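You operate a simulated robot arm through the tools that you are given. There is no shell and no other tool.

You are at the controls of a simulated robot arm. One attempt, no reset.

TASK
Shut the vent, press the three deck plugs home, then sand the specks off their strip.
Fine: dark cube on the plugs, brown puck for the specks; put both back; the vent stays shut. What is to be rubbed or washed off counts as gone when no trace of it is left.
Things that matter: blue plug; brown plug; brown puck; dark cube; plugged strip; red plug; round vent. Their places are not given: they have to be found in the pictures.

The check looks at the end state, three seconds after you hand in, the way a careful person would. Anything else that was tipped, shoved, dropped, spilled or broken makes it a failure.

THE ROBOT
A 7-joint arm with a two-finger parallel gripper, fixed in place. Base frame: the origin is at the foot of the arm, x ahead of it, y to its left, z up; the work surface is at about z = 800. Lengths are in mm, angles in degrees, forces in N, time in s.
With the tool pointing down near the work surface it reaches from about 100 to 660 mm from the base axis. Its first joint turns from -66.0 to 66.0 degrees. Payload 1.57 kg.
Tool frame: the origin (TCP) lies between the finger pads and is the grasp point; the fingertips stand 30 mm ahead of it; z points along the fingers, y is the line along which they close. Largest opening 80 mm; finger width 17, thickness 12; the body of the gripper, 40 by 82 mm, starts 80 mm behind the TCP.
Orientation is told as [roll, pitch, yaw] about the base's x, y, z axes, in that order, counted from this pose: with the fingers straight down and closing along the base's y, the tool's x points along the base's -x, its y along +y and its z along -z.

THE INTERFACE
- The arm moves only by the tool apply_moves. Its argument "rows" is a list that holds one entry, the list of rows, each a list of 7 numbers: the shift along the base's x, y, z in mm, then the turn, a rotation vector about the base's x, y, z in degrees, then the gripper command, from -1 (shut) to 1 (fully open), values between in proportion. In form: [[[x, y, z, ax, ay, az, jaw], ...]]. A call has 1 to 20 rows; each row is the pose to reach, as a shift and turn from the pose commanded when the call began. Rows are played at 5 a second. More than 50 mm and 8.6 degrees between two rows, or a gripper value outside its range, and nothing of the call is played. A pose out of reach is approached as far as the arm can. The call stops where the force on the tool passes 40 N (or 10 N more than at its start, if that is more) or the arm is blocked; 0.2 s more then pass. The fingers move at their own pace (about 72 mm/s each) and stop on an object; they squeeze with about 30 N. The grip force told is the motor's: it shows also when the fingers shut on nothing. Time passes only in rows, and 0.2 s behind the last, so rows that repeat a pose let the fingers close. It gives the time, the measured TCP pose, the force on the tool (base axes), the opening and the grip force at its end, in the units of the frame above (readings bear some noise), with the torque about the TCP (base axes, N m) and any sound that the robot's microphone picked up, and new pictures: "views" is both (left out), scene, wrist or none.
- Cameras (640 x 400 px; columns grow to the right, rows downward): "scene" is fixed at [68, 450.7, 1414.2]; the picture's right is [-0.60, -0.80, 0.00], its down [-0.52, 0.39, -0.76] and it looks along [0.60, -0.45, -0.65] (base axes); focal length 345 px, centre (320, 200). "wrist" rides on the gripper at [72, -7, -122] in the tool frame; the picture's right is [0.09, 1.00, 0.00], its down [-0.84, 0.08, -0.54] and it looks along [-0.54, 0.05, 0.84] (tool axes); focal length 238 px, centre (320, 200).
- probe_pixels(camera, pixels): there is no depth. For up to 12 entries [column, row, z] of the newest picture of that camera ("zoom" is the newest enlarged one), the place [x, y] in the base frame at which the ray of that pixel passes the height z, good to about 3 mm. The clock stands still meanwhile.
- inspect(camera, box): a new picture of the part [left, top, right, bottom] of that camera's present view, enlarged. The clock stands still meanwhile.
- sign_off(): hands the job in; it is judged then, once.

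Leave the gripper open and the arm clear of the work at the hand-in unless told otherwise.

The tools are called after "Request:" as name(argument=value, ...) on one line, values as JSON. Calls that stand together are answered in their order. apply_moves: Moves the arm, as the interface text tells. Its arguments: {"type":"object","properties":{"rows":{"type":"array","items":{"type":"array","items":{"type":"array","items":{"type":"number"}}}},"views":{"type":"string","enum":["both","scene","wrist","none"]}},"required":["rows"]} The other tools are called the same way: probe_pixels (camera, pixels) gives the place at which the rays of pixels pass given heights; inspect (camera, box) takes an enlarged picture of a part of a camera's view; sign_off () hands the job in.

At the start:

```text
time: 0.0
tool_pos: [476.8, -181.9, 1102.2]
ee_rot: [0.0, 0.1, 0.1]
wrist_force: [0.4, 0.2, 0.0]
torque: [-0.02, 0.03, -0.02]
grip_width: 80.3
grasp_force: 0.1
```

scene: 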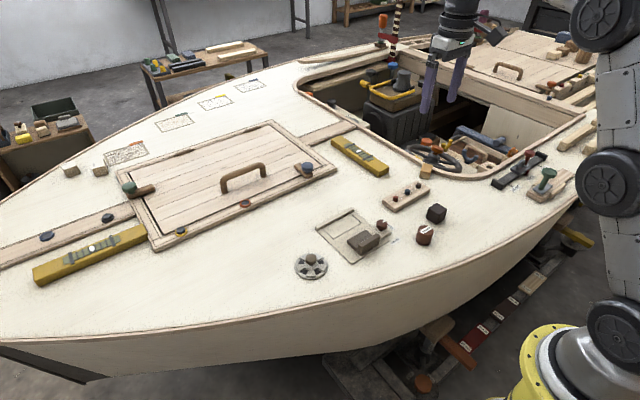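
wrist: 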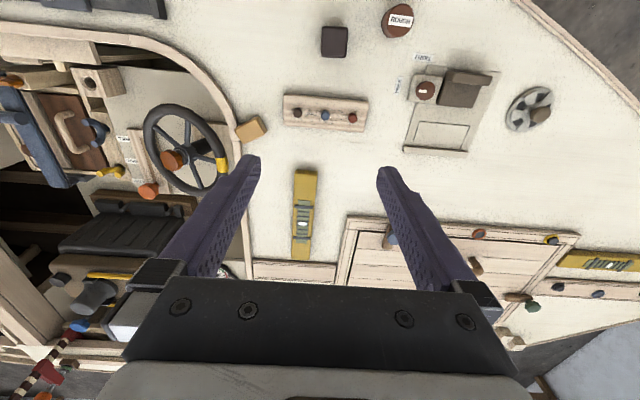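

I see a boat deck: a strip with three plugs near scene (407,196), a dark cube at (436,213), a brown puck at (425,234), a round vent at (311,266), and a frame with a sliding block at (365,240). I'll enlarge these areas first.

Request:
inspect(camera="scene", box=[280, 170, 480, 295])

Request:
inspect(camera="wrist", box=[260, 0, 580, 200])

```text
3.20 times, centred on (380, 232) of scene
```

zoom: 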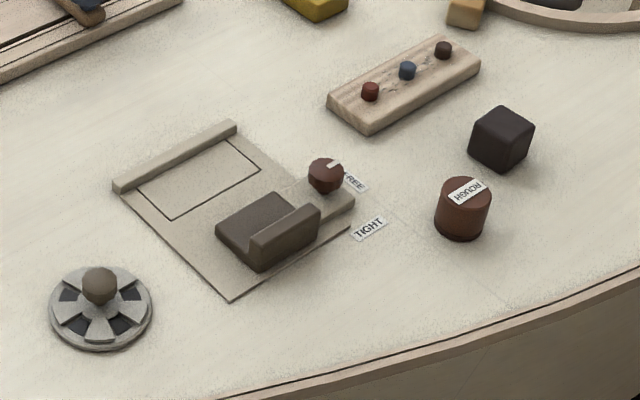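

```text
2.00 times, centred on (420, 100) of wrist
```

zoom: 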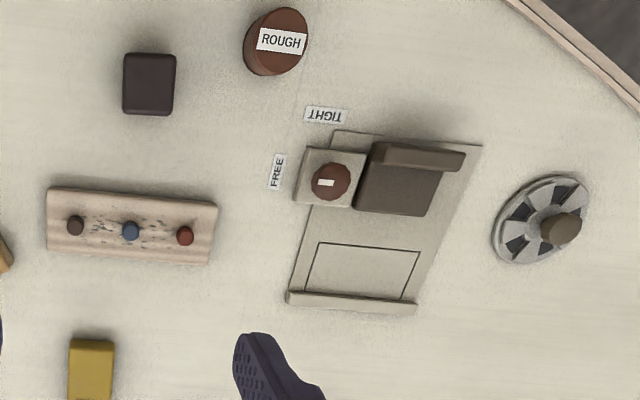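

The vent shows dark openings between spokes with a knob in the middle. I'll look closer at the vent, the strip and the lettering.

Request:
inspect(camera="scene", box=[285, 245, 341, 285])

Request:
inspect(camera="wrist", box=[490, 75, 570, 140])

Request:
inspect(camera="wrist", box=[275, 85, 375, 140])

Request:
inspect(camera="scene", box=[375, 175, 465, 250])

```text
10.00 times, centred on (313, 265) of scene
```

zoom: 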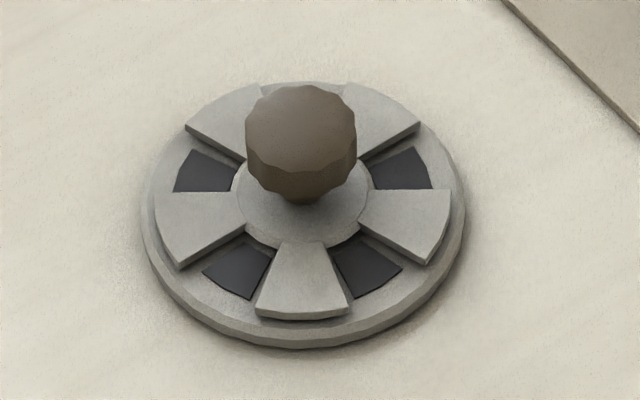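

```text
6.15 times, centred on (530, 108) of wrist
```

zoom: 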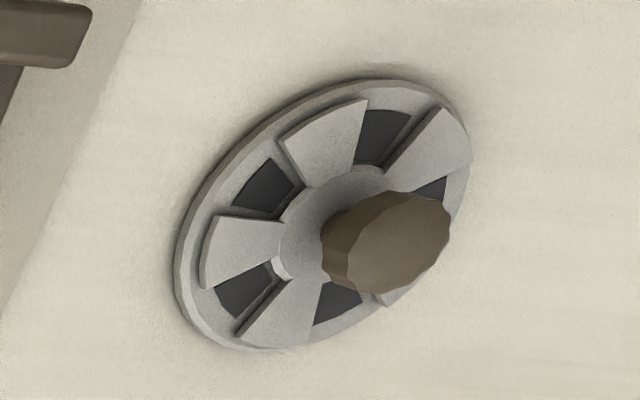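

```text
6.40 times, centred on (325, 112) of wrist
```

zoom: 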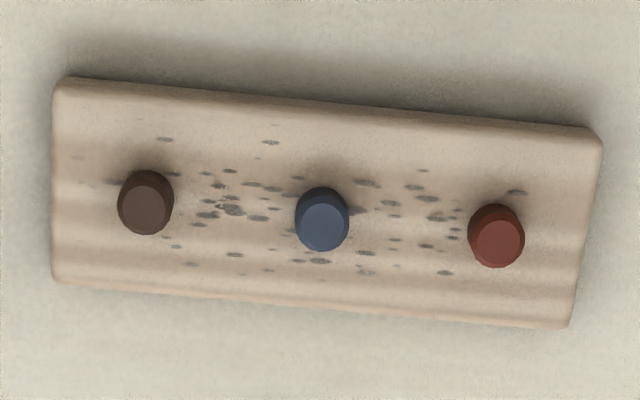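

```text
5.33 times, centred on (420, 212) of scene
```

zoom: 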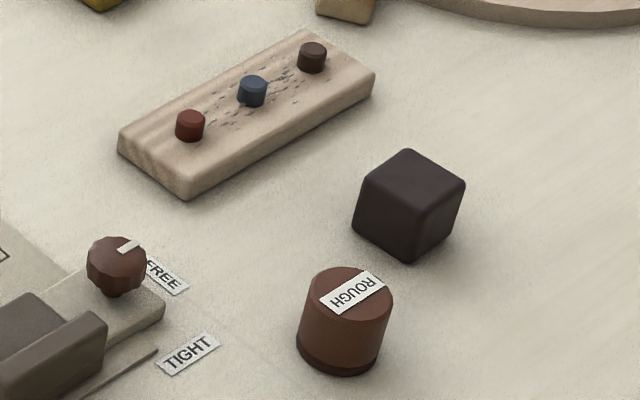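

Six blades at 60° spacing over six dark holes, so about a 30° turn should shut it. I'll now find positions: vent disc centre (311,265), knob top (311,258), cube top (437,208), puck top (425,230), plugs, and strip corners.

Request:
probe_pixels(camera="scene", pixels=[[311.3, 265.5, 805], [311.1, 258, 840], [436.9, 208.2, 840], [436, 222, 800], [425.1, 230.2, 840], [423.8, 241, 800], [395.6, 195.5, 825], [407.5, 189, 825], [418.6, 182.3, 825], [382.6, 204.5, 800], [395, 212.5, 800], [430.3, 190.5, 800]])

Request:
probe_pixels(camera="wrist", pixels=[[524, 109, 805], [540, 113, 840], [334, 41, 840], [398, 20, 840], [297.7, 112, 825], [325.2, 114, 825], [352.5, 116, 825], [284.5, 94, 815], [418.5, 102, 800], [283.5, 128, 815], [367, 135, 815], [368, 105, 815]])

```text
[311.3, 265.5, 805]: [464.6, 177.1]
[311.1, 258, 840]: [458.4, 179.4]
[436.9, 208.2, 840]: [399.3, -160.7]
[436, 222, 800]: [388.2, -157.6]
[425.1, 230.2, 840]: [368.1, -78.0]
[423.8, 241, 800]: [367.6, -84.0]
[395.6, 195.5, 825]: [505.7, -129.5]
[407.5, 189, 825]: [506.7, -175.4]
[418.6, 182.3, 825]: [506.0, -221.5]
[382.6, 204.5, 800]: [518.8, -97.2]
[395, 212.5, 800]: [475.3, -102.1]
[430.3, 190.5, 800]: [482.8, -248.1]
```

```text
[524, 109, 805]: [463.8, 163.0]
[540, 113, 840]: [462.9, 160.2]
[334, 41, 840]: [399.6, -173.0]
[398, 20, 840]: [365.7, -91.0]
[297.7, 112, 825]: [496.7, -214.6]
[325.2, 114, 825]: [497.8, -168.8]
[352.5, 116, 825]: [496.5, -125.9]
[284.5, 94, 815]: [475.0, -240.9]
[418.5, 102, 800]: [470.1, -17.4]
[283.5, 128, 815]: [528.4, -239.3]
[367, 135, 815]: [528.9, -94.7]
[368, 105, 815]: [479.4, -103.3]
```

The two cameras disagree by a few mm, so I will go close with the wrist camera. First I move the open gripper above the vent (around x 466, y 172), at z ≈ 960, to look at it from close.

Request:
apply_moves(rows=[[[-1.2, 39.3, -15.8, 0, 0, 0, 1], [-2.4, 78.6, -31.6, 0, 0, 0, 1], [-3.6, 118, -47.4, 0, 0, 0, 1], [-4.8, 157.3, -63.1, 0, 0, 0, 1], [-6, 196.6, -78.9, 0, 0, 0, 1], [-7.2, 236, -94.7, 0, 0, 0, 1], [-8.4, 275.3, -110.5, 0, 0, 0, 1], [-9.6, 314.6, -126.2, 0, 0, 0, 1], [-10.8, 353.9, -142, 0, 0, 0, 1], [-10.8, 353.9, -142, 0, 0, 0, 1]]])

```text
time: 2.2
tool_pos: [466.4, 171.5, 959.0]
ee_rot: [-0.1, 0.0, 0.0]
wrist_force: [-0.4, 0.1, 1.0]
torque: [-0.02, 0.01, -0.02]
grip_width: 80.1
grasp_force: 0.1
```

scene: 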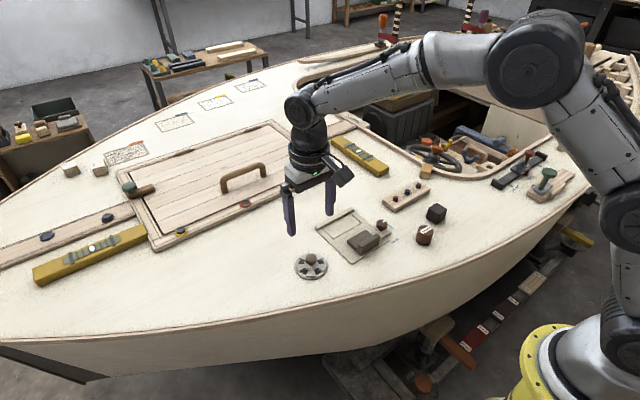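
wrist: 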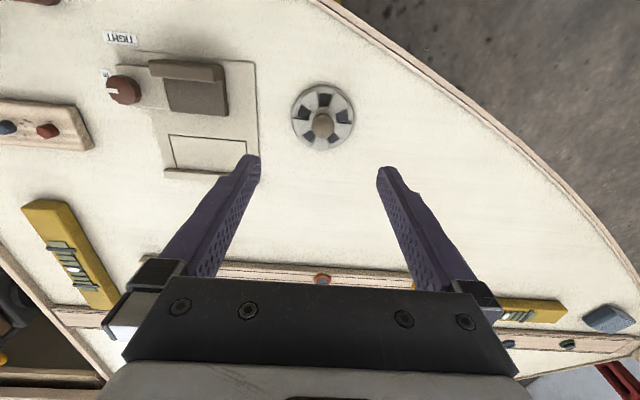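

The vent is at wrist pixel (322,117), almost under the gripper. I zoom in on it.

Request:
inspect(camera="wrist", box=[274, 72, 370, 162])

Request:
probe_pixels(camera="wrist", pixels=[[322.5, 116.5, 805], [322, 125.5, 828], [291, 117, 805], [354.5, 117, 805], [322, 85, 805], [322, 150, 805], [322.5, 116.5, 800]])

```text
4.44 times, centred on (322, 117) of wrist
```

zoom: 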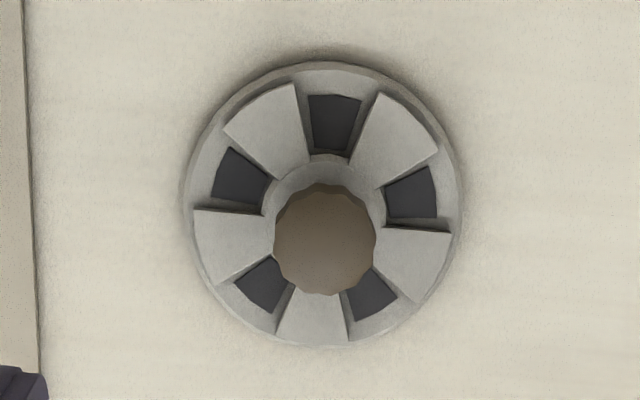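

```text
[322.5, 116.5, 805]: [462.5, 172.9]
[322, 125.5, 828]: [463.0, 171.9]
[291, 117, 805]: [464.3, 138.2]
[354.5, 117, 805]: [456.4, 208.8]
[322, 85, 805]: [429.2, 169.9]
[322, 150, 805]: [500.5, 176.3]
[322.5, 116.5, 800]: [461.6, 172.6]
```

I count five blades and five holes at 72° spacing, so a turn of about 36° shuts it. The knob is about 24 mm wide at (463,172). I go down with the jaws partly open until the fingertips stand at about z 818 beside the knob head.

Request:
apply_moves(rows=[[[-3.4, 0.7, -25, 0, 0, 0, 0.3], [-3.4, 0.7, -50, 0, 0, 0, 0.3], [-3.4, 0.7, -75, 0, 0, 0, 0.3], [-3.4, 0.7, -95, 0, 0, 0, 0.3], [-3.4, 0.7, -105, 0, 0, 0, 0.3], [-3.4, 0.7, -111, 0, 0, 0, 0.3], [-3.4, 0.7, -111, 0, 0, 0, 0.3]]])

```text
time: 3.8
tool_pos: [461.8, 173.8, 849.7]
ee_rot: [0.0, -0.1, -0.1]
wrist_force: [-0.1, 0.6, -1.0]
torque: [-0.02, -0.02, 0.01]
grip_width: 51.8
grasp_force: 0.0
```

scene: 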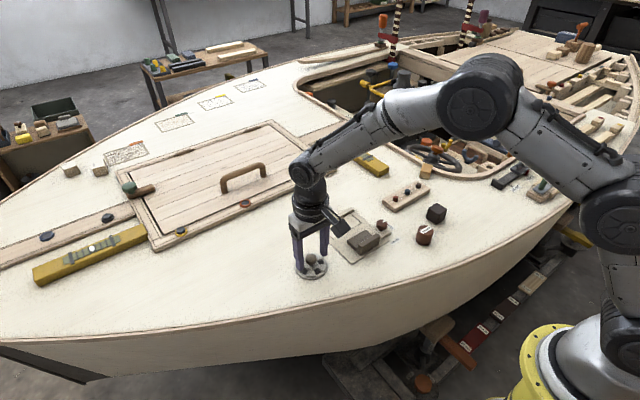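
wrist: 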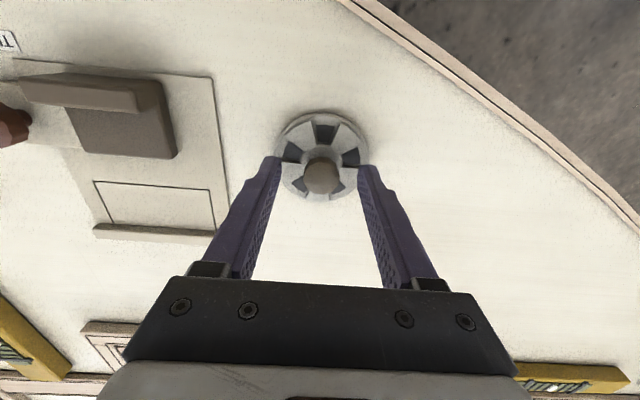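

Fingertips are either side of the knob at pixel (322,177). I zoom both cameras to judge the height.

Request:
inspect(camera="wrist", box=[250, 90, 400, 220])

Request:
inspect(camera="scene", box=[275, 200, 355, 285])

```text
3.08 times, centred on (325, 155) of wrist
```

zoom: 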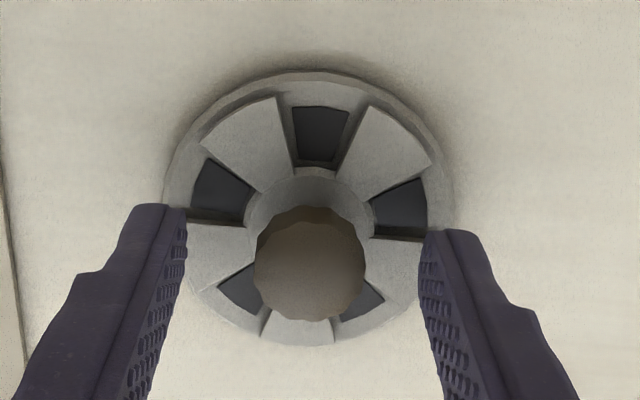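

```text
4.71 times, centred on (315, 242) of scene
```

zoom: 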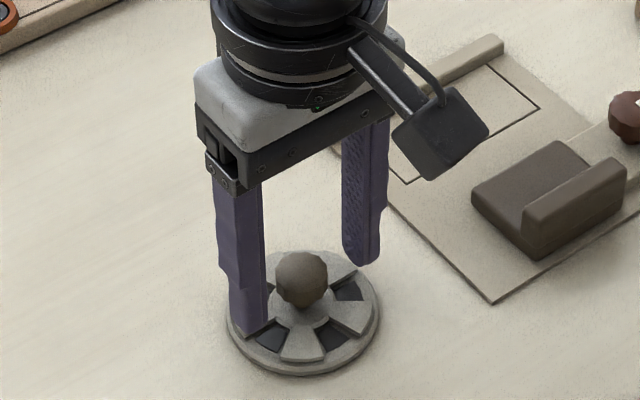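

Request:
probe_pixels(camera="wrist", pixels=[[321.8, 176.1, 828], [321.8, 176.1, 824], [321.8, 176.1, 820], [322.5, 157, 805], [322.5, 157, 800], [271.5, 157.5, 820], [368, 166, 820]])

```text
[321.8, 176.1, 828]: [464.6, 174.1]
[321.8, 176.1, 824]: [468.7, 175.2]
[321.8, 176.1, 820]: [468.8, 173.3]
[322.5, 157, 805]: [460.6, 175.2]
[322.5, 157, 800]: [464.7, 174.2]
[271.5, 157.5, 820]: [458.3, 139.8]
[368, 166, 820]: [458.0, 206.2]
```

The knob centre reads about (465,174); the TCP is at (462,174). I shift 2.5 mm in x, lower 4 mm, and close the jaws on the knob head.

Request:
apply_moves(rows=[[[2, 0, -2, 0, 0, 0, 0.3], [2.5, 0, -4, 0, 0, 0, 0.3], [2.5, 0, -4, 0, 0, 0, 0.0], [2.5, 0, -4, 0, 0, 0, -0.3], [2.5, 0, -4, 0, 0, 0, -0.6], [2.5, 0, -4, 0, 0, 0, -1], [2.5, 0, -4, 0, 0, 0, -1]]])

```text
time: 5.4
tool_pos: [465.9, 176.1, 845.3]
ee_rot: [0.1, 0.0, 0.0]
wrist_force: [-0.5, 11.2, -4.6]
torque: [0.22, -0.26, -0.08]
grip_width: 23.2
grasp_force: 35.4
```

scene: 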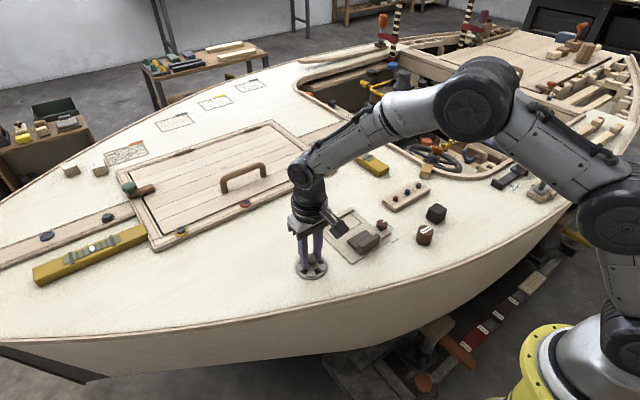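
wrist: 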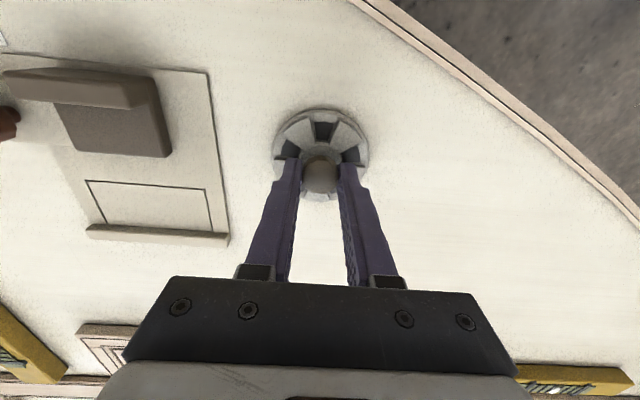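

The knob is gripped at 23 mm width; a side force of 11 N says it sits a little further toward +y. I ease 2.5 mm that way and try a small turn of +8° about z, watching the torque.

Request:
apply_moves(rows=[[[0, 1.5, 0, 0, 0, 0, -1], [0, 2.5, 0, 0, 0, 0, -1], [0, 2.5, 0, 0, 0, 4, -1], [0, 2.5, 0, 0, 0, 8, -1], [0, 2.5, 0, 0, 0, 8, -1]]])

```text
time: 6.6
tool_pos: [465.7, 174.9, 846.0]
ee_rot: [-0.1, 0.0, 8.0]
wrist_force: [-0.1, -8.7, 6.1]
torque: [-0.26, 0.42, -0.21]
grip_width: 23.8
grasp_force: 35.7
```

scene: 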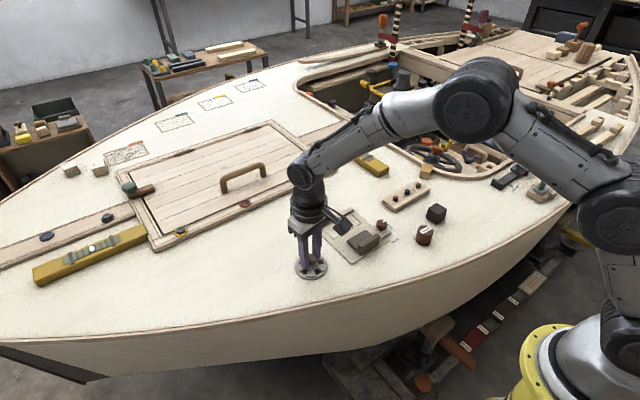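
wrist: 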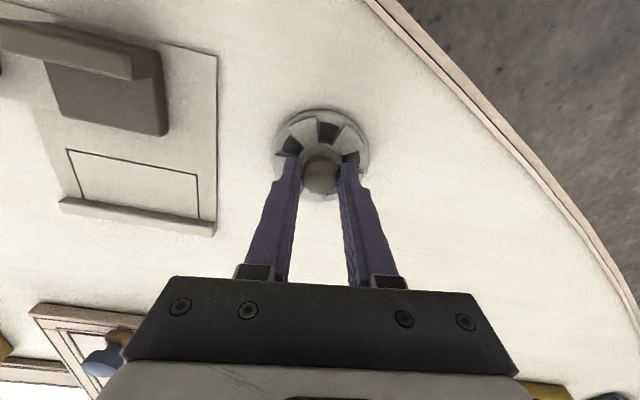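

Request:
inspect(camera="wrist", box=[250, 90, 400, 220])

Request:
inspect(camera="scene", box=[285, 245, 341, 285])

```text
3.08 times, centred on (325, 155) of wrist
```

zoom: 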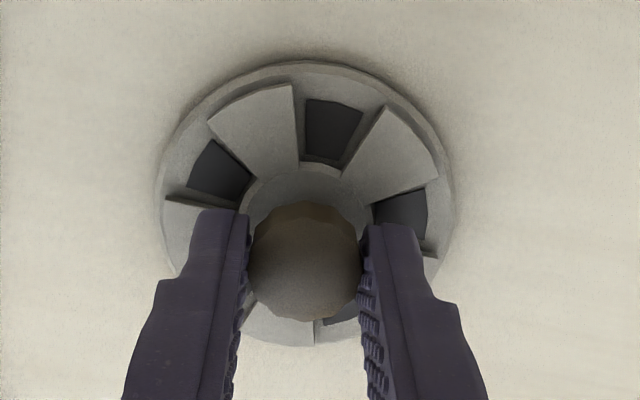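

```text
10.00 times, centred on (313, 265) of scene
```

zoom: 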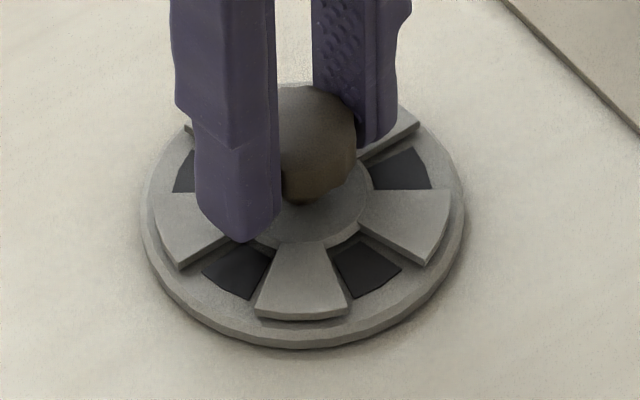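

The blades have not moved relative to the holes while I turned +8° (torque −0.21 N·m): the grip slipped or it's at a stop in that direction. I recentre by 1.2 mm and try the other direction.

Request:
apply_moves(rows=[[[0, -1.2, 0, 0, 0, -4, -1], [0, -1.2, 0, 0, 0, -8, -1], [0, -1.2, 0, 0, 0, -12, -1], [0, -1.2, 0, 0, 0, -16, -1], [0, -1.2, 0, 0, 0, -16, -1]]])

Request:
inspect(camera="scene", box=[285, 245, 341, 285])

Request:
inspect(camera="wrist", box=[250, 90, 400, 220])

```text
time: 7.8
tool_pos: [467.4, 174.9, 844.6]
ee_rot: [0.1, -0.1, -8.1]
wrist_force: [-5.1, -7.8, 4.0]
torque: [-0.33, -0.84, 0.0]
grip_width: 23.6
grasp_force: 35.7
```

scene: 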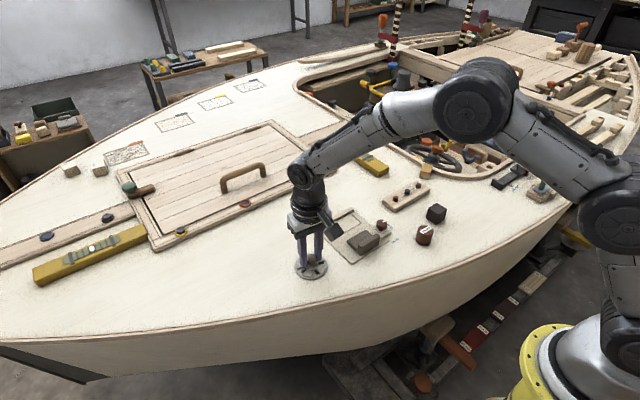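
wrist: 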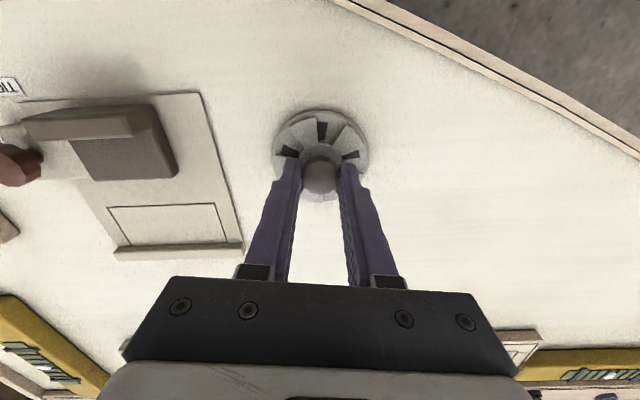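

```text
10.00 times, centred on (313, 265) of scene
```

zoom: 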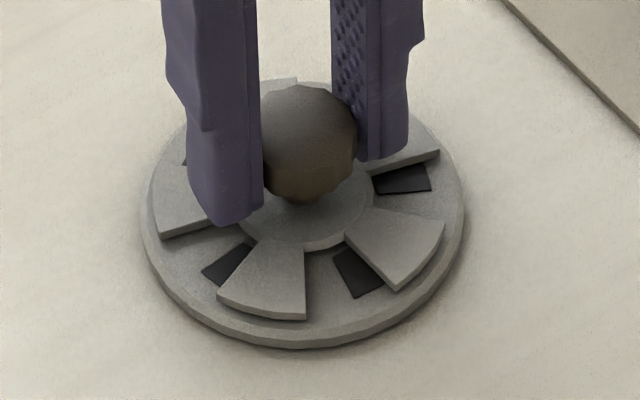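

```text
3.08 times, centred on (325, 155) of wrist
```

zoom: 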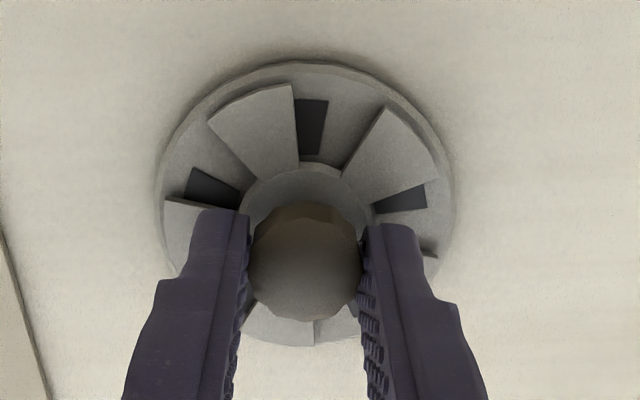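

Turning clockwise (−z) works: the holes are half covered after 16°. I continue another 20°, easing 1 mm to relieve the side force.

Request:
apply_moves(rows=[[[-0.5, -0.5, 0, 0, 0, -5, -1], [-1, -1, 0, 0, 0, -10, -1], [-1, -1, 0, 0, 0, -15, -1], [-1, -1, 0, 0, 0, -20, -1], [-1, -1, 0, 0, 0, -20, -1]]])

Request:
inspect(camera="scene", box=[285, 245, 341, 285])

Request:
inspect(camera="wrist", box=[250, 90, 400, 220])

```text
time: 9.0
tool_pos: [465.6, 173.8, 844.9]
ee_rot: [0.1, -0.1, -28.1]
wrist_force: [7.8, -3.7, -3.8]
torque: [-0.59, -0.99, 0.0]
grip_width: 23.4
grasp_force: 36.1
```

scene: 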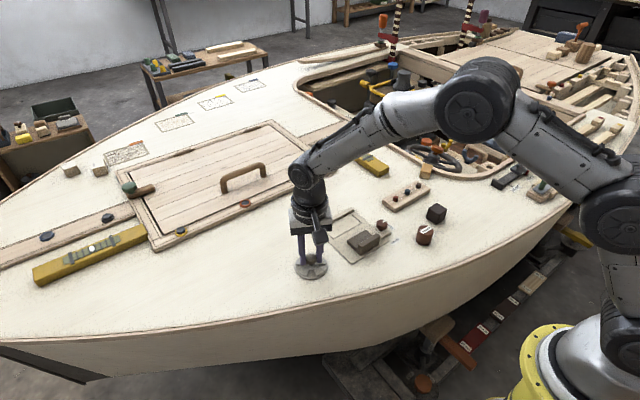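
wrist: 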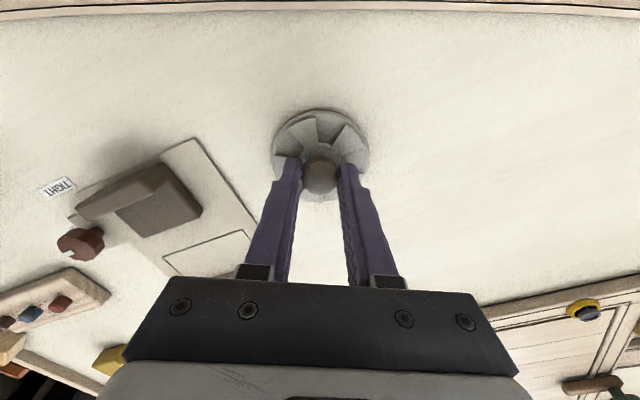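

```text
10.00 times, centred on (313, 265) of scene
```

zoom: 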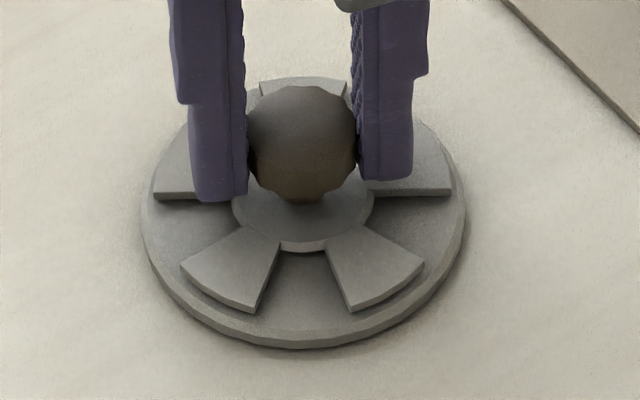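

```text
3.08 times, centred on (325, 155) of wrist
```

zoom: 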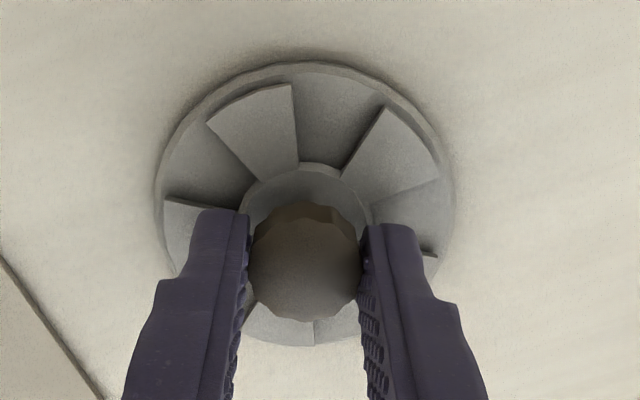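

No dark hole is visible anymore: the vent is shut, and torque about z is zero (no spring). I release the knob, rise straight up, and check it stays shut.

Request:
apply_moves(rows=[[[0, 0, 0, 0, 0, 0, -0.2], [0, 0, 0, 0, 0, 0, 0.3], [0, 0, 0, 0, 0, 0, 0.3], [0, 0, 10, 0, 0, 0, 0.3], [0, 0, 30, 0, 0, 0, 0.3], [0, 0, 60, 0, 0, 7, 0.3], [0, 0, 90, 0, 0, 14, 0.3], [0, 0, 115, 0, 0, 21, 0.3], [0, 0, 115, 0, 0, 28, 0.3], [0, 0, 115, 0, 0, 28, 0.3]]])

Request:
inspect(camera="wrist", box=[274, 72, 370, 162])

Request:
inspect(camera="scene", box=[285, 245, 341, 285])

```text
time: 11.2
tool_pos: [466.0, 175.4, 959.7]
ee_rot: [0.1, 0.1, 0.0]
wrist_force: [-0.1, -1.1, 0.2]
torque: [-0.01, -0.03, 0.0]
grip_width: 51.9
grasp_force: 0.1
```

scene: 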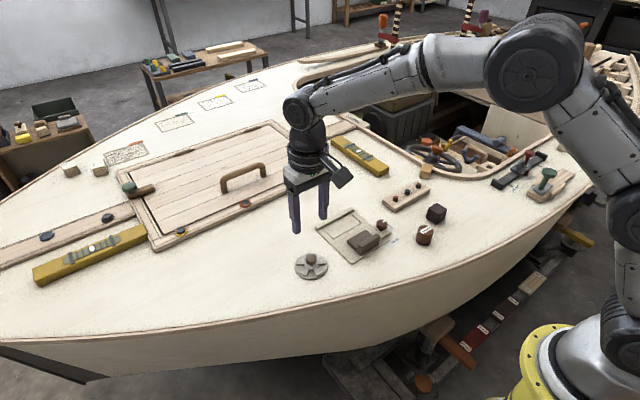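
wrist: 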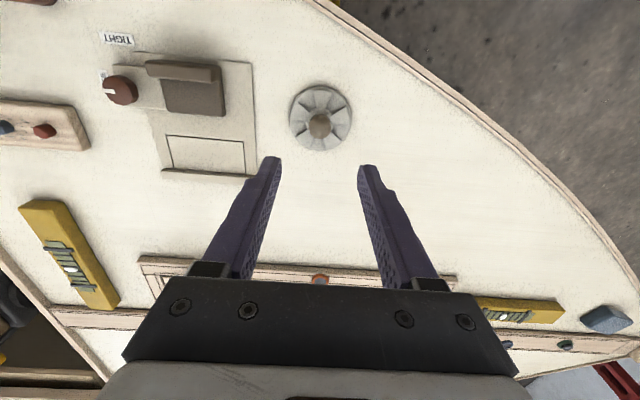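

```text
4.44 times, centred on (322, 117) of wrist
```

zoom: 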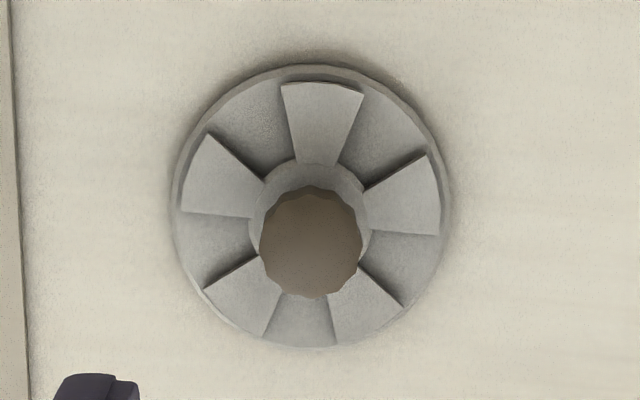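

```text
10.00 times, centred on (313, 265) of scene
```

zoom: 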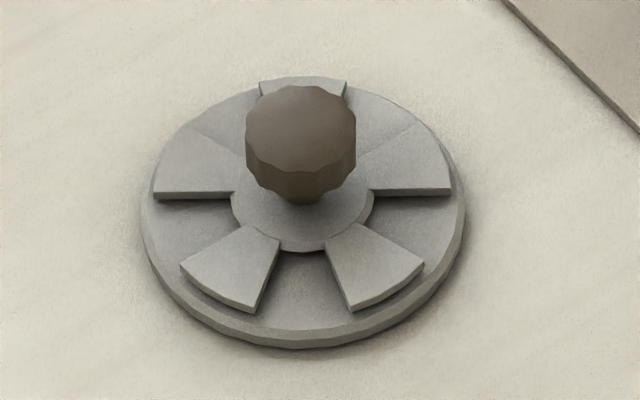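

The vent is shut and stays so. Next I travel at z ≈ 960 to above the dark cube (around x 402, y −170) for a close view.

Request:
apply_moves(rows=[[[-7, -38, 0, 0, 0, 0, 0.6], [-14, -77, 0, 0, 0, 0, 0.8], [-21, -115, 0, 0, 0, 0, 1], [-28, -153, 0, 0, 0, 0, 1], [-36, -192, 0, 0, 0, 0, 1], [-43, -230, 0, 0, 0, 0, 1], [-50, -268, 0, 0, 0, 0, 1], [-57, -307, 0, 0, 0, 0, 1], [-64, -345, 0, 0, 0, 0, 1], [-64, -345, 0, 0, 0, 0, 1]]])

Request:
inspect(camera="wrist", box=[260, 60, 420, 180])

```text
time: 13.4
tool_pos: [401.7, -169.0, 960.7]
ee_rot: [0.1, 0.0, 0.0]
wrist_force: [0.1, 0.0, 0.3]
torque: [0.02, 0.0, 0.02]
grip_width: 79.7
grasp_force: 0.0
```

scene: 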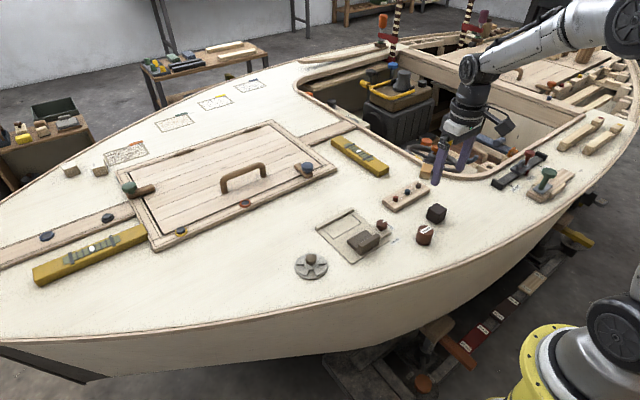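
wrist: 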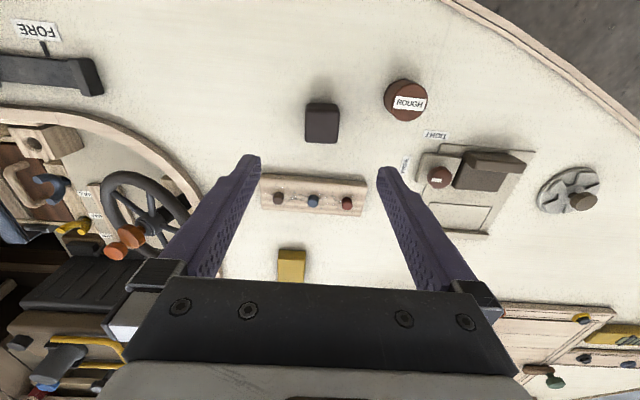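

```text
3.33 times, centred on (340, 120) of wrist
```

zoom: 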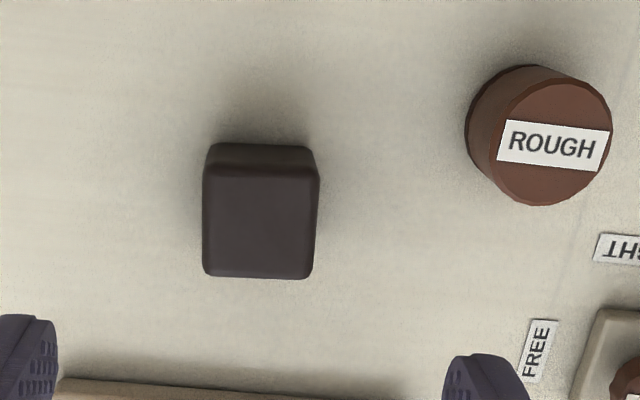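

The cube's top face spans zoom (204,165)–(318,278); puck top centre at zoom (545,143). I probe corners and centres.

Request:
probe_pixels(camera="zoom", pixels=[[206, 165, 835], [318, 170, 835], [310, 278, 835], [204, 274, 835], [260, 221, 835], [213, 144, 800], [307, 146, 800], [545, 143, 835], [482, 133, 835], [609, 150, 835], [535, 206, 835], [552, 82, 835]])

Request:
probe_pixels(camera="wrist", pixels=[[278.5, 197.5, 828], [313, 200, 828], [347, 202.5, 828], [263, 176, 815], [367, 184, 815], [262, 204, 815], [364, 214, 815]])

```text
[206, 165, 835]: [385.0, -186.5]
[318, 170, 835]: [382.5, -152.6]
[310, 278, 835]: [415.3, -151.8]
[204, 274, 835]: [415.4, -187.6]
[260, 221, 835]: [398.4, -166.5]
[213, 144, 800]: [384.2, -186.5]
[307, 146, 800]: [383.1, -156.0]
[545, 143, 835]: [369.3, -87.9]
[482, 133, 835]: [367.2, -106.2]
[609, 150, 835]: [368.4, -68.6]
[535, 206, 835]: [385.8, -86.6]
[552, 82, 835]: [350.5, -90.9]
```

```text
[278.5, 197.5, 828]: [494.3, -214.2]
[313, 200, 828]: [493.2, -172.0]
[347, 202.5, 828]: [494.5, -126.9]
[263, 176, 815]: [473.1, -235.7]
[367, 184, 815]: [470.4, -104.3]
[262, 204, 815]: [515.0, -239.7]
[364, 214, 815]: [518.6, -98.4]
```

Cube centre ≈ (400,−169), side ≈ 35 mm, nearly square to the axes. I descend over it to fingertips just above its top (TCP z ≈ 872) and check the centring.

Request:
apply_moves(rows=[[[0, 0.5, -30, 0, 0, 0, 1], [0, 0.5, -60, 0, 0, 0, 1], [0, 0.5, -80, 0, 0, 0, 1], [0, 0.5, -89, 0, 0, 0, 0.7], [0, 0.5, -89, 0, 0, 0, 0.5], [0, 0.5, -89, 0, 0, 0, 0.5]]])

Request:
inspect(camera="wrist", box=[240, 60, 400, 220])

Request:
inspect(camera="scene", box=[395, 160, 475, 240])

```text
time: 14.8
tool_pos: [402.9, -169.7, 870.0]
ee_rot: [0.0, 0.0, 0.0]
wrist_force: [0.6, 0.4, -1.0]
torque: [0.03, 0.0, -0.02]
grip_width: 59.9
grasp_force: 0.0
```

scene: 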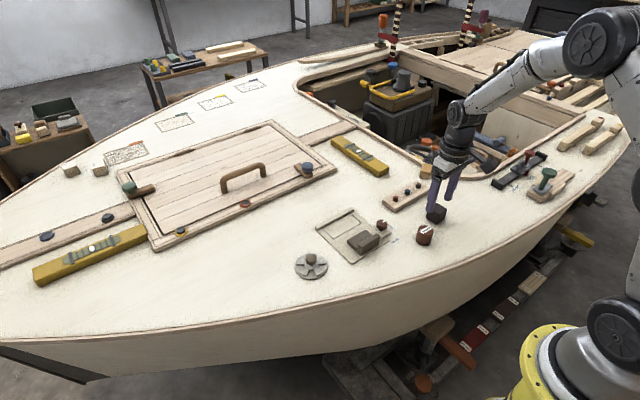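
wrist: 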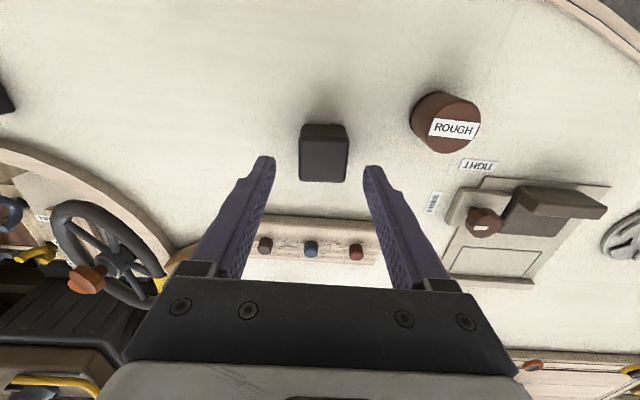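

```text
2.50 times, centred on (320, 140) of wrist
```

zoom: 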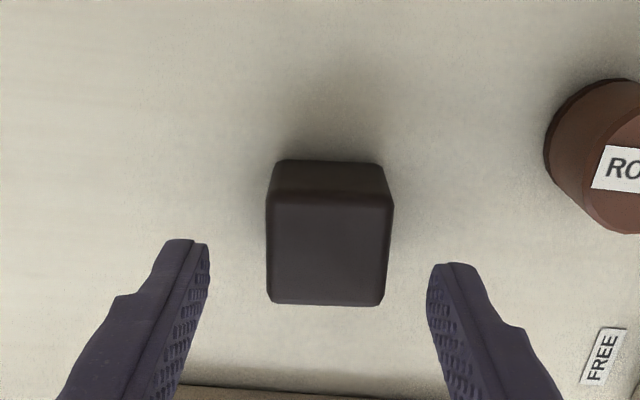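

```text
5.00 times, centred on (435, 200) of scene
```

zoom: 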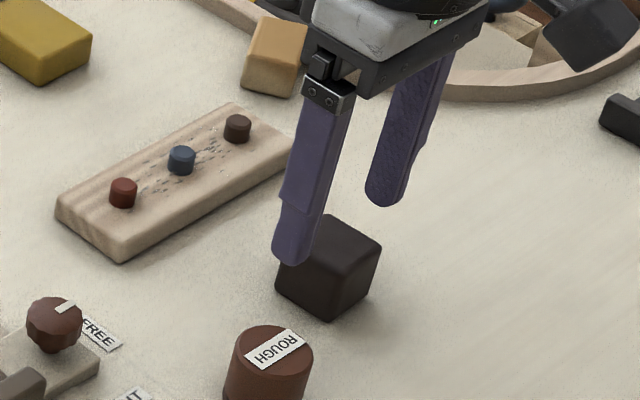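

Request:
probe_pixels(camera="zoom", pixels=[[327, 252, 835], [327, 252, 830], [268, 200, 835], [392, 205, 835], [268, 302, 835], [378, 305, 835]])

Request:
probe_pixels(camera="wrist", pixels=[[322.8, 160.8, 835], [322.8, 160.8, 835], [275, 158, 840], [363.5, 166, 840]])

```text
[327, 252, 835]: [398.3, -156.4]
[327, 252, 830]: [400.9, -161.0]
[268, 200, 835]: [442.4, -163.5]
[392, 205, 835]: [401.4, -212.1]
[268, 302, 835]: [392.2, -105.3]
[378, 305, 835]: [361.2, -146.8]
```

```text
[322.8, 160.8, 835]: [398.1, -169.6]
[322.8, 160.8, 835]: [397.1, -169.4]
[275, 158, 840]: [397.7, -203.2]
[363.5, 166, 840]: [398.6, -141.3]
```

The cube centre lies about 2 mm to +y of the finger mid-line. I shift +2 y, −1.5 x, descend to TCP z ≈ 845 and close on the cube.

Request:
apply_moves(rows=[[[-1.5, 2, -8, 0, 0, 0, 0.5], [-1.5, 2, -16, 0, 0, 0, 0.5], [-1.5, 2, -22, 0, 0, 0, 0.5], [-1.5, 2, -26, 0, 0, 0, 0.5], [-1.5, 2, -26, 0, 0, 0, 0.2], [-1.5, 2, -26, 0, 0, 0, 0.0], [-1.5, 2, -26, 0, 0, 0, -0.1]]])

Request:
inspect(camera="wrist", box=[240, 60, 400, 220])

```text
time: 16.4
tool_pos: [399.4, -168.2, 845.3]
ee_rot: [0.0, 0.0, 0.0]
wrist_force: [0.3, 0.1, -0.7]
torque: [0.0, -0.02, 0.0]
grip_width: 36.7
grasp_force: 0.4
```

scene: 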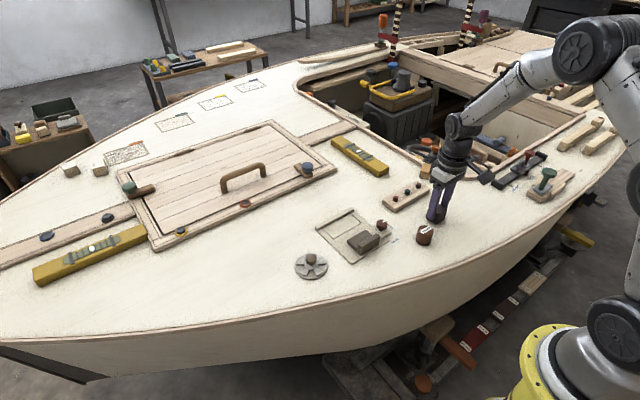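
wrist: 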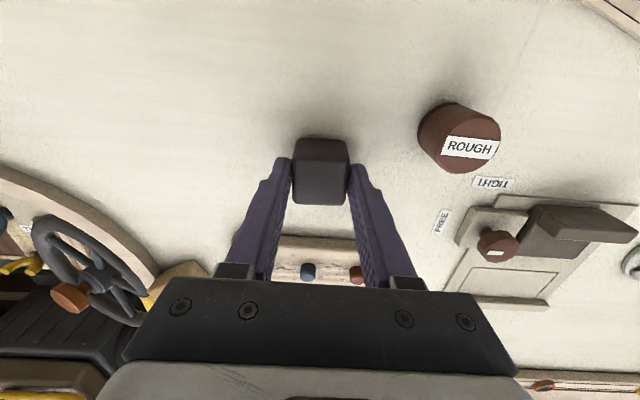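

```text
2.50 times, centred on (320, 140) of wrist
```

zoom: 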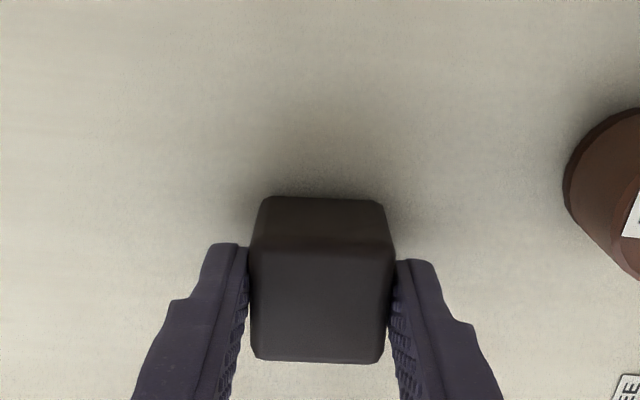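

The jaws straddle the cube neatly (36.7 mm). I remember this pose as the cube's home (commanded 398.6, −169.5, 845.2), close fully and lift 40 mm.

Request:
apply_moves(rows=[[[0, 0, 0, 0, 0, 0, -1], [0, 0, 0, 0, 0, 0, -1], [0, 0, 0, 0, 0, 0, -1], [0, 0, 8, 0, 0, 0, -1], [0, 0, 25, 0, 0, 0, -1], [0, 0, 45, 0, 0, 0, -1], [0, 0, 65, 0, 0, 0, -1], [0, 0, 65, 0, 0, 0, -1]]])

Request:
inspect(camera="scene", box=[375, 150, 475, 250])

Request:
inspect(camera="wrist", box=[220, 100, 420, 270])

```text
time: 18.2
tool_pos: [398.5, -168.3, 909.6]
ee_rot: [0.0, 0.0, 0.1]
wrist_force: [-0.7, 0.5, 0.2]
torque: [-0.01, -0.01, 0.0]
grip_width: 34.9
grasp_force: 30.1
```

scene: 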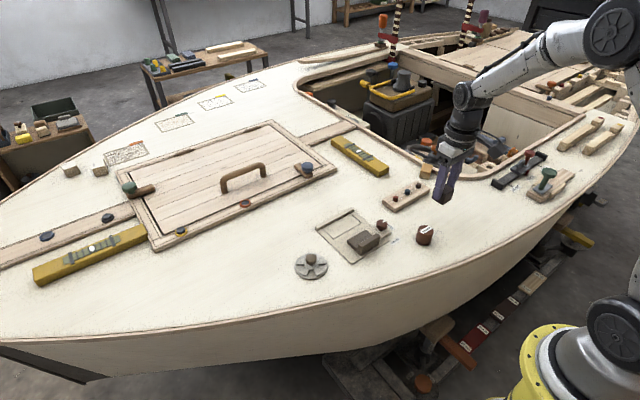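
wrist: 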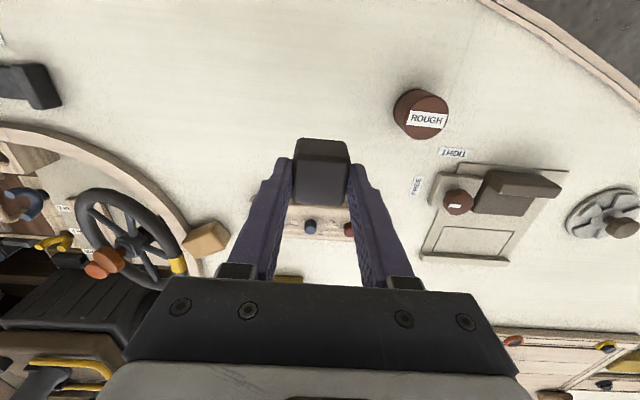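

```text
4.00 times, centred on (425, 200) of scene
```

zoom: 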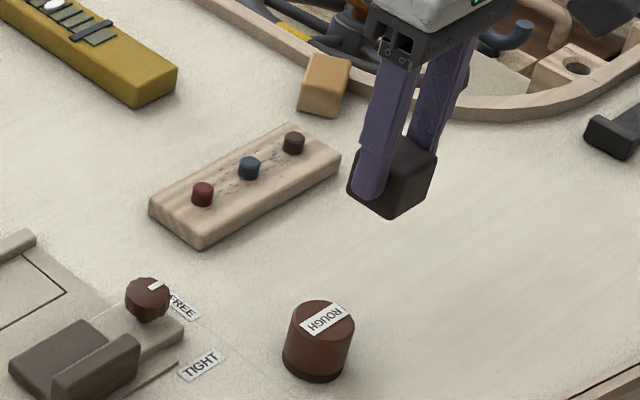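

```text
2.35 times, centred on (320, 185) of wrist
```

zoom: 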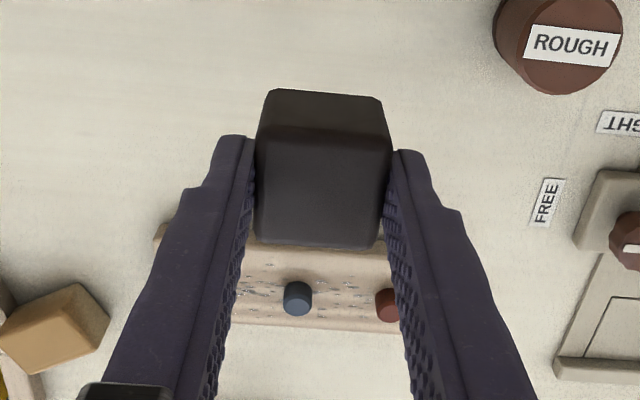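

The cube is held firmly (34.9 mm). I probe the plug tops in this view to aim the cube: blue near wrist (310,226), red near (349,230).

Request:
probe_pixels(camera="wrist", pixels=[[309.8, 227, 828], [309.8, 227, 822], [349, 229, 828], [349, 229, 822]])

Request:
probe_pixels(camera="scene", pixels=[[395.8, 196.5, 828], [407.3, 190, 828], [418.5, 183.6, 828], [395.8, 196.5, 822], [407.3, 190, 822], [418.5, 183.6, 822]])

```text
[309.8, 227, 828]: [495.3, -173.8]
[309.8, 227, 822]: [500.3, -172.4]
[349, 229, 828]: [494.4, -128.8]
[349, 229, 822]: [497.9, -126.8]
```

```text
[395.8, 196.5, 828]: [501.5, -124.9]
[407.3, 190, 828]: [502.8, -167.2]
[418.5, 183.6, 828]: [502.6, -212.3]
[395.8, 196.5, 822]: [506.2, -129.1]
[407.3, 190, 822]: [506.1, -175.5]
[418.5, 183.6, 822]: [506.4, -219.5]
```

Plug centres: about x 499, y −127.5 (red), −172 (blue), −215.5 (brown). I move the cube over the blue plug, then down to about 10 mm above it.

Request:
apply_moves(rows=[[[35, -1, 0, 0, 0, 0, -1], [70, -2, 0, 0, 0, 0, -1], [100.9, -2.5, 0, 0, 0, 0, -1], [100.9, -2.5, -12, 0, 0, 0, -1], [100.9, -2.5, -24, 0, 0, 0, -1], [100.9, -2.5, -24, 0, 0, 0, -1]]])

Request:
inspect(camera="scene", box=[360, 140, 460, 240])

Request:
inspect(camera="wrist", box=[220, 100, 420, 270])

```text
time: 19.6
tool_pos: [500.2, -170.5, 886.2]
ee_rot: [0.1, -0.1, 0.0]
wrist_force: [-0.1, 0.4, -0.7]
torque: [-0.05, 0.04, 0.02]
grip_width: 34.9
grasp_force: 30.1
```

scene: 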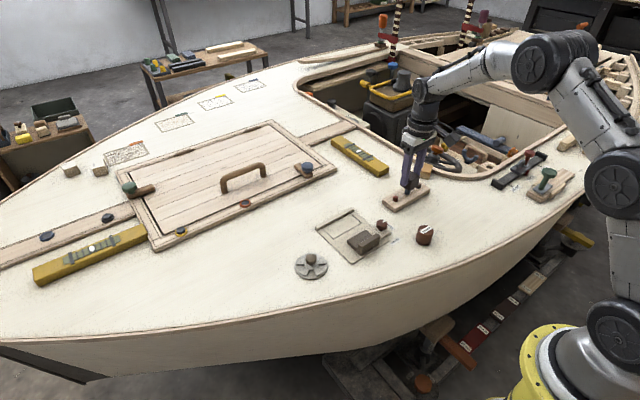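
wrist: 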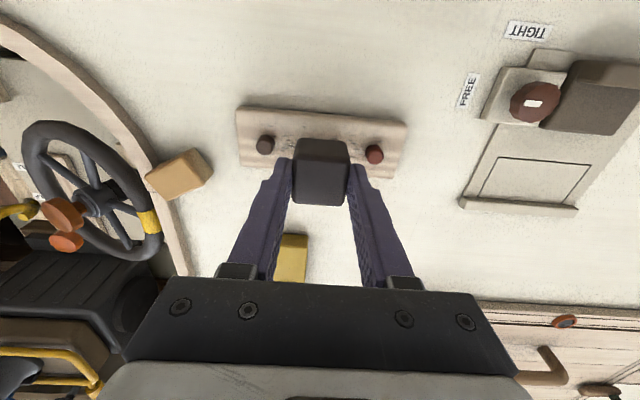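

```text
4.00 times, centred on (410, 190) of scene
```

zoom: 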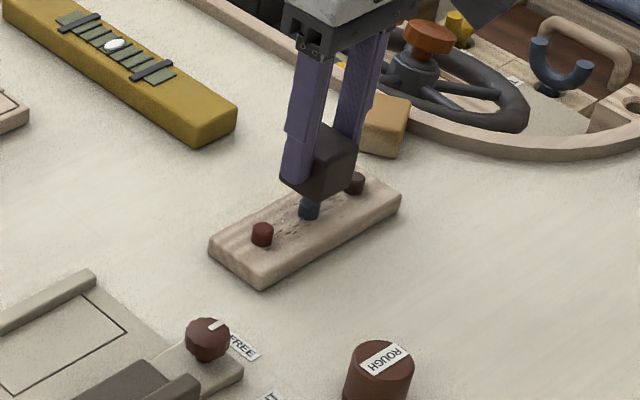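

```text
2.35 times, centred on (320, 185) of wrist
```

zoom: 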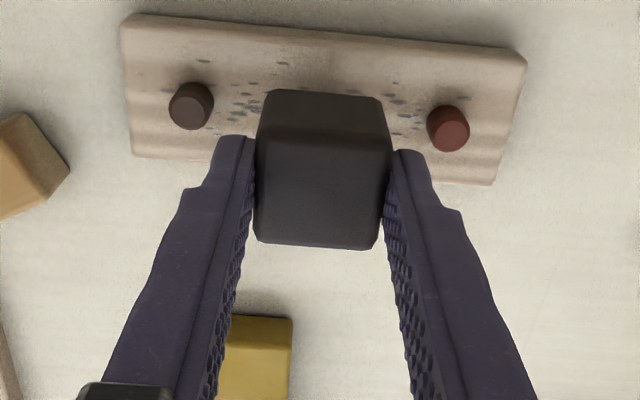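

Now both end plugs are visible: brown at wrist (265.5,144.6), red at (374.9,153.9). I probe them for their accurate positions.

Request:
probe_pixels(camera="wrist", pixels=[[265.5, 144.6, 828], [265.5, 144.6, 822], [374.9, 153.9, 828], [374.9, 153.9, 822], [273, 107.5, 815], [244, 106, 815], [407, 123, 815], [238, 165, 815], [395, 178, 815], [320.2, 149.3, 825]])

```text
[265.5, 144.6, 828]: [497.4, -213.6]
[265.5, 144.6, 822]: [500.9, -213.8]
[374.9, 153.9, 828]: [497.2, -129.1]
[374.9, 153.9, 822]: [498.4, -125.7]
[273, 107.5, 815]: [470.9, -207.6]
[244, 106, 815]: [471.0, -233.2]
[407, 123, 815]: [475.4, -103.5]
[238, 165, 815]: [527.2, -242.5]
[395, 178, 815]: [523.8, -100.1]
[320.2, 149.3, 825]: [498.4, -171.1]
```

Blue plug (midpoint) ≈ (498.4, −171): the cube is well centred above it. I descend in small steps until contact shows in the force.

Request:
apply_moves(rows=[[[-1, 0.5, -3, 0, 0, 0, -1], [-1, 0.5, -6, 0, 0, 0, -1], [-1, 0.5, -8, 0, 0, 0, -1], [-1, 0.5, -10, 0, 0, 0, -1], [-1, 0.5, -12, 0, 0, 0, -1], [-1, 0.5, -14, 0, 0, 0, -1]]], views="none")

```text
time: 21.0
tool_pos: [499.4, -171.4, 872.3]
ee_rot: [0.0, 0.0, 0.1]
wrist_force: [0.1, -0.2, 0.0]
torque: [-0.01, -0.02, -0.02]
grip_width: 34.9
grasp_force: 29.2
```

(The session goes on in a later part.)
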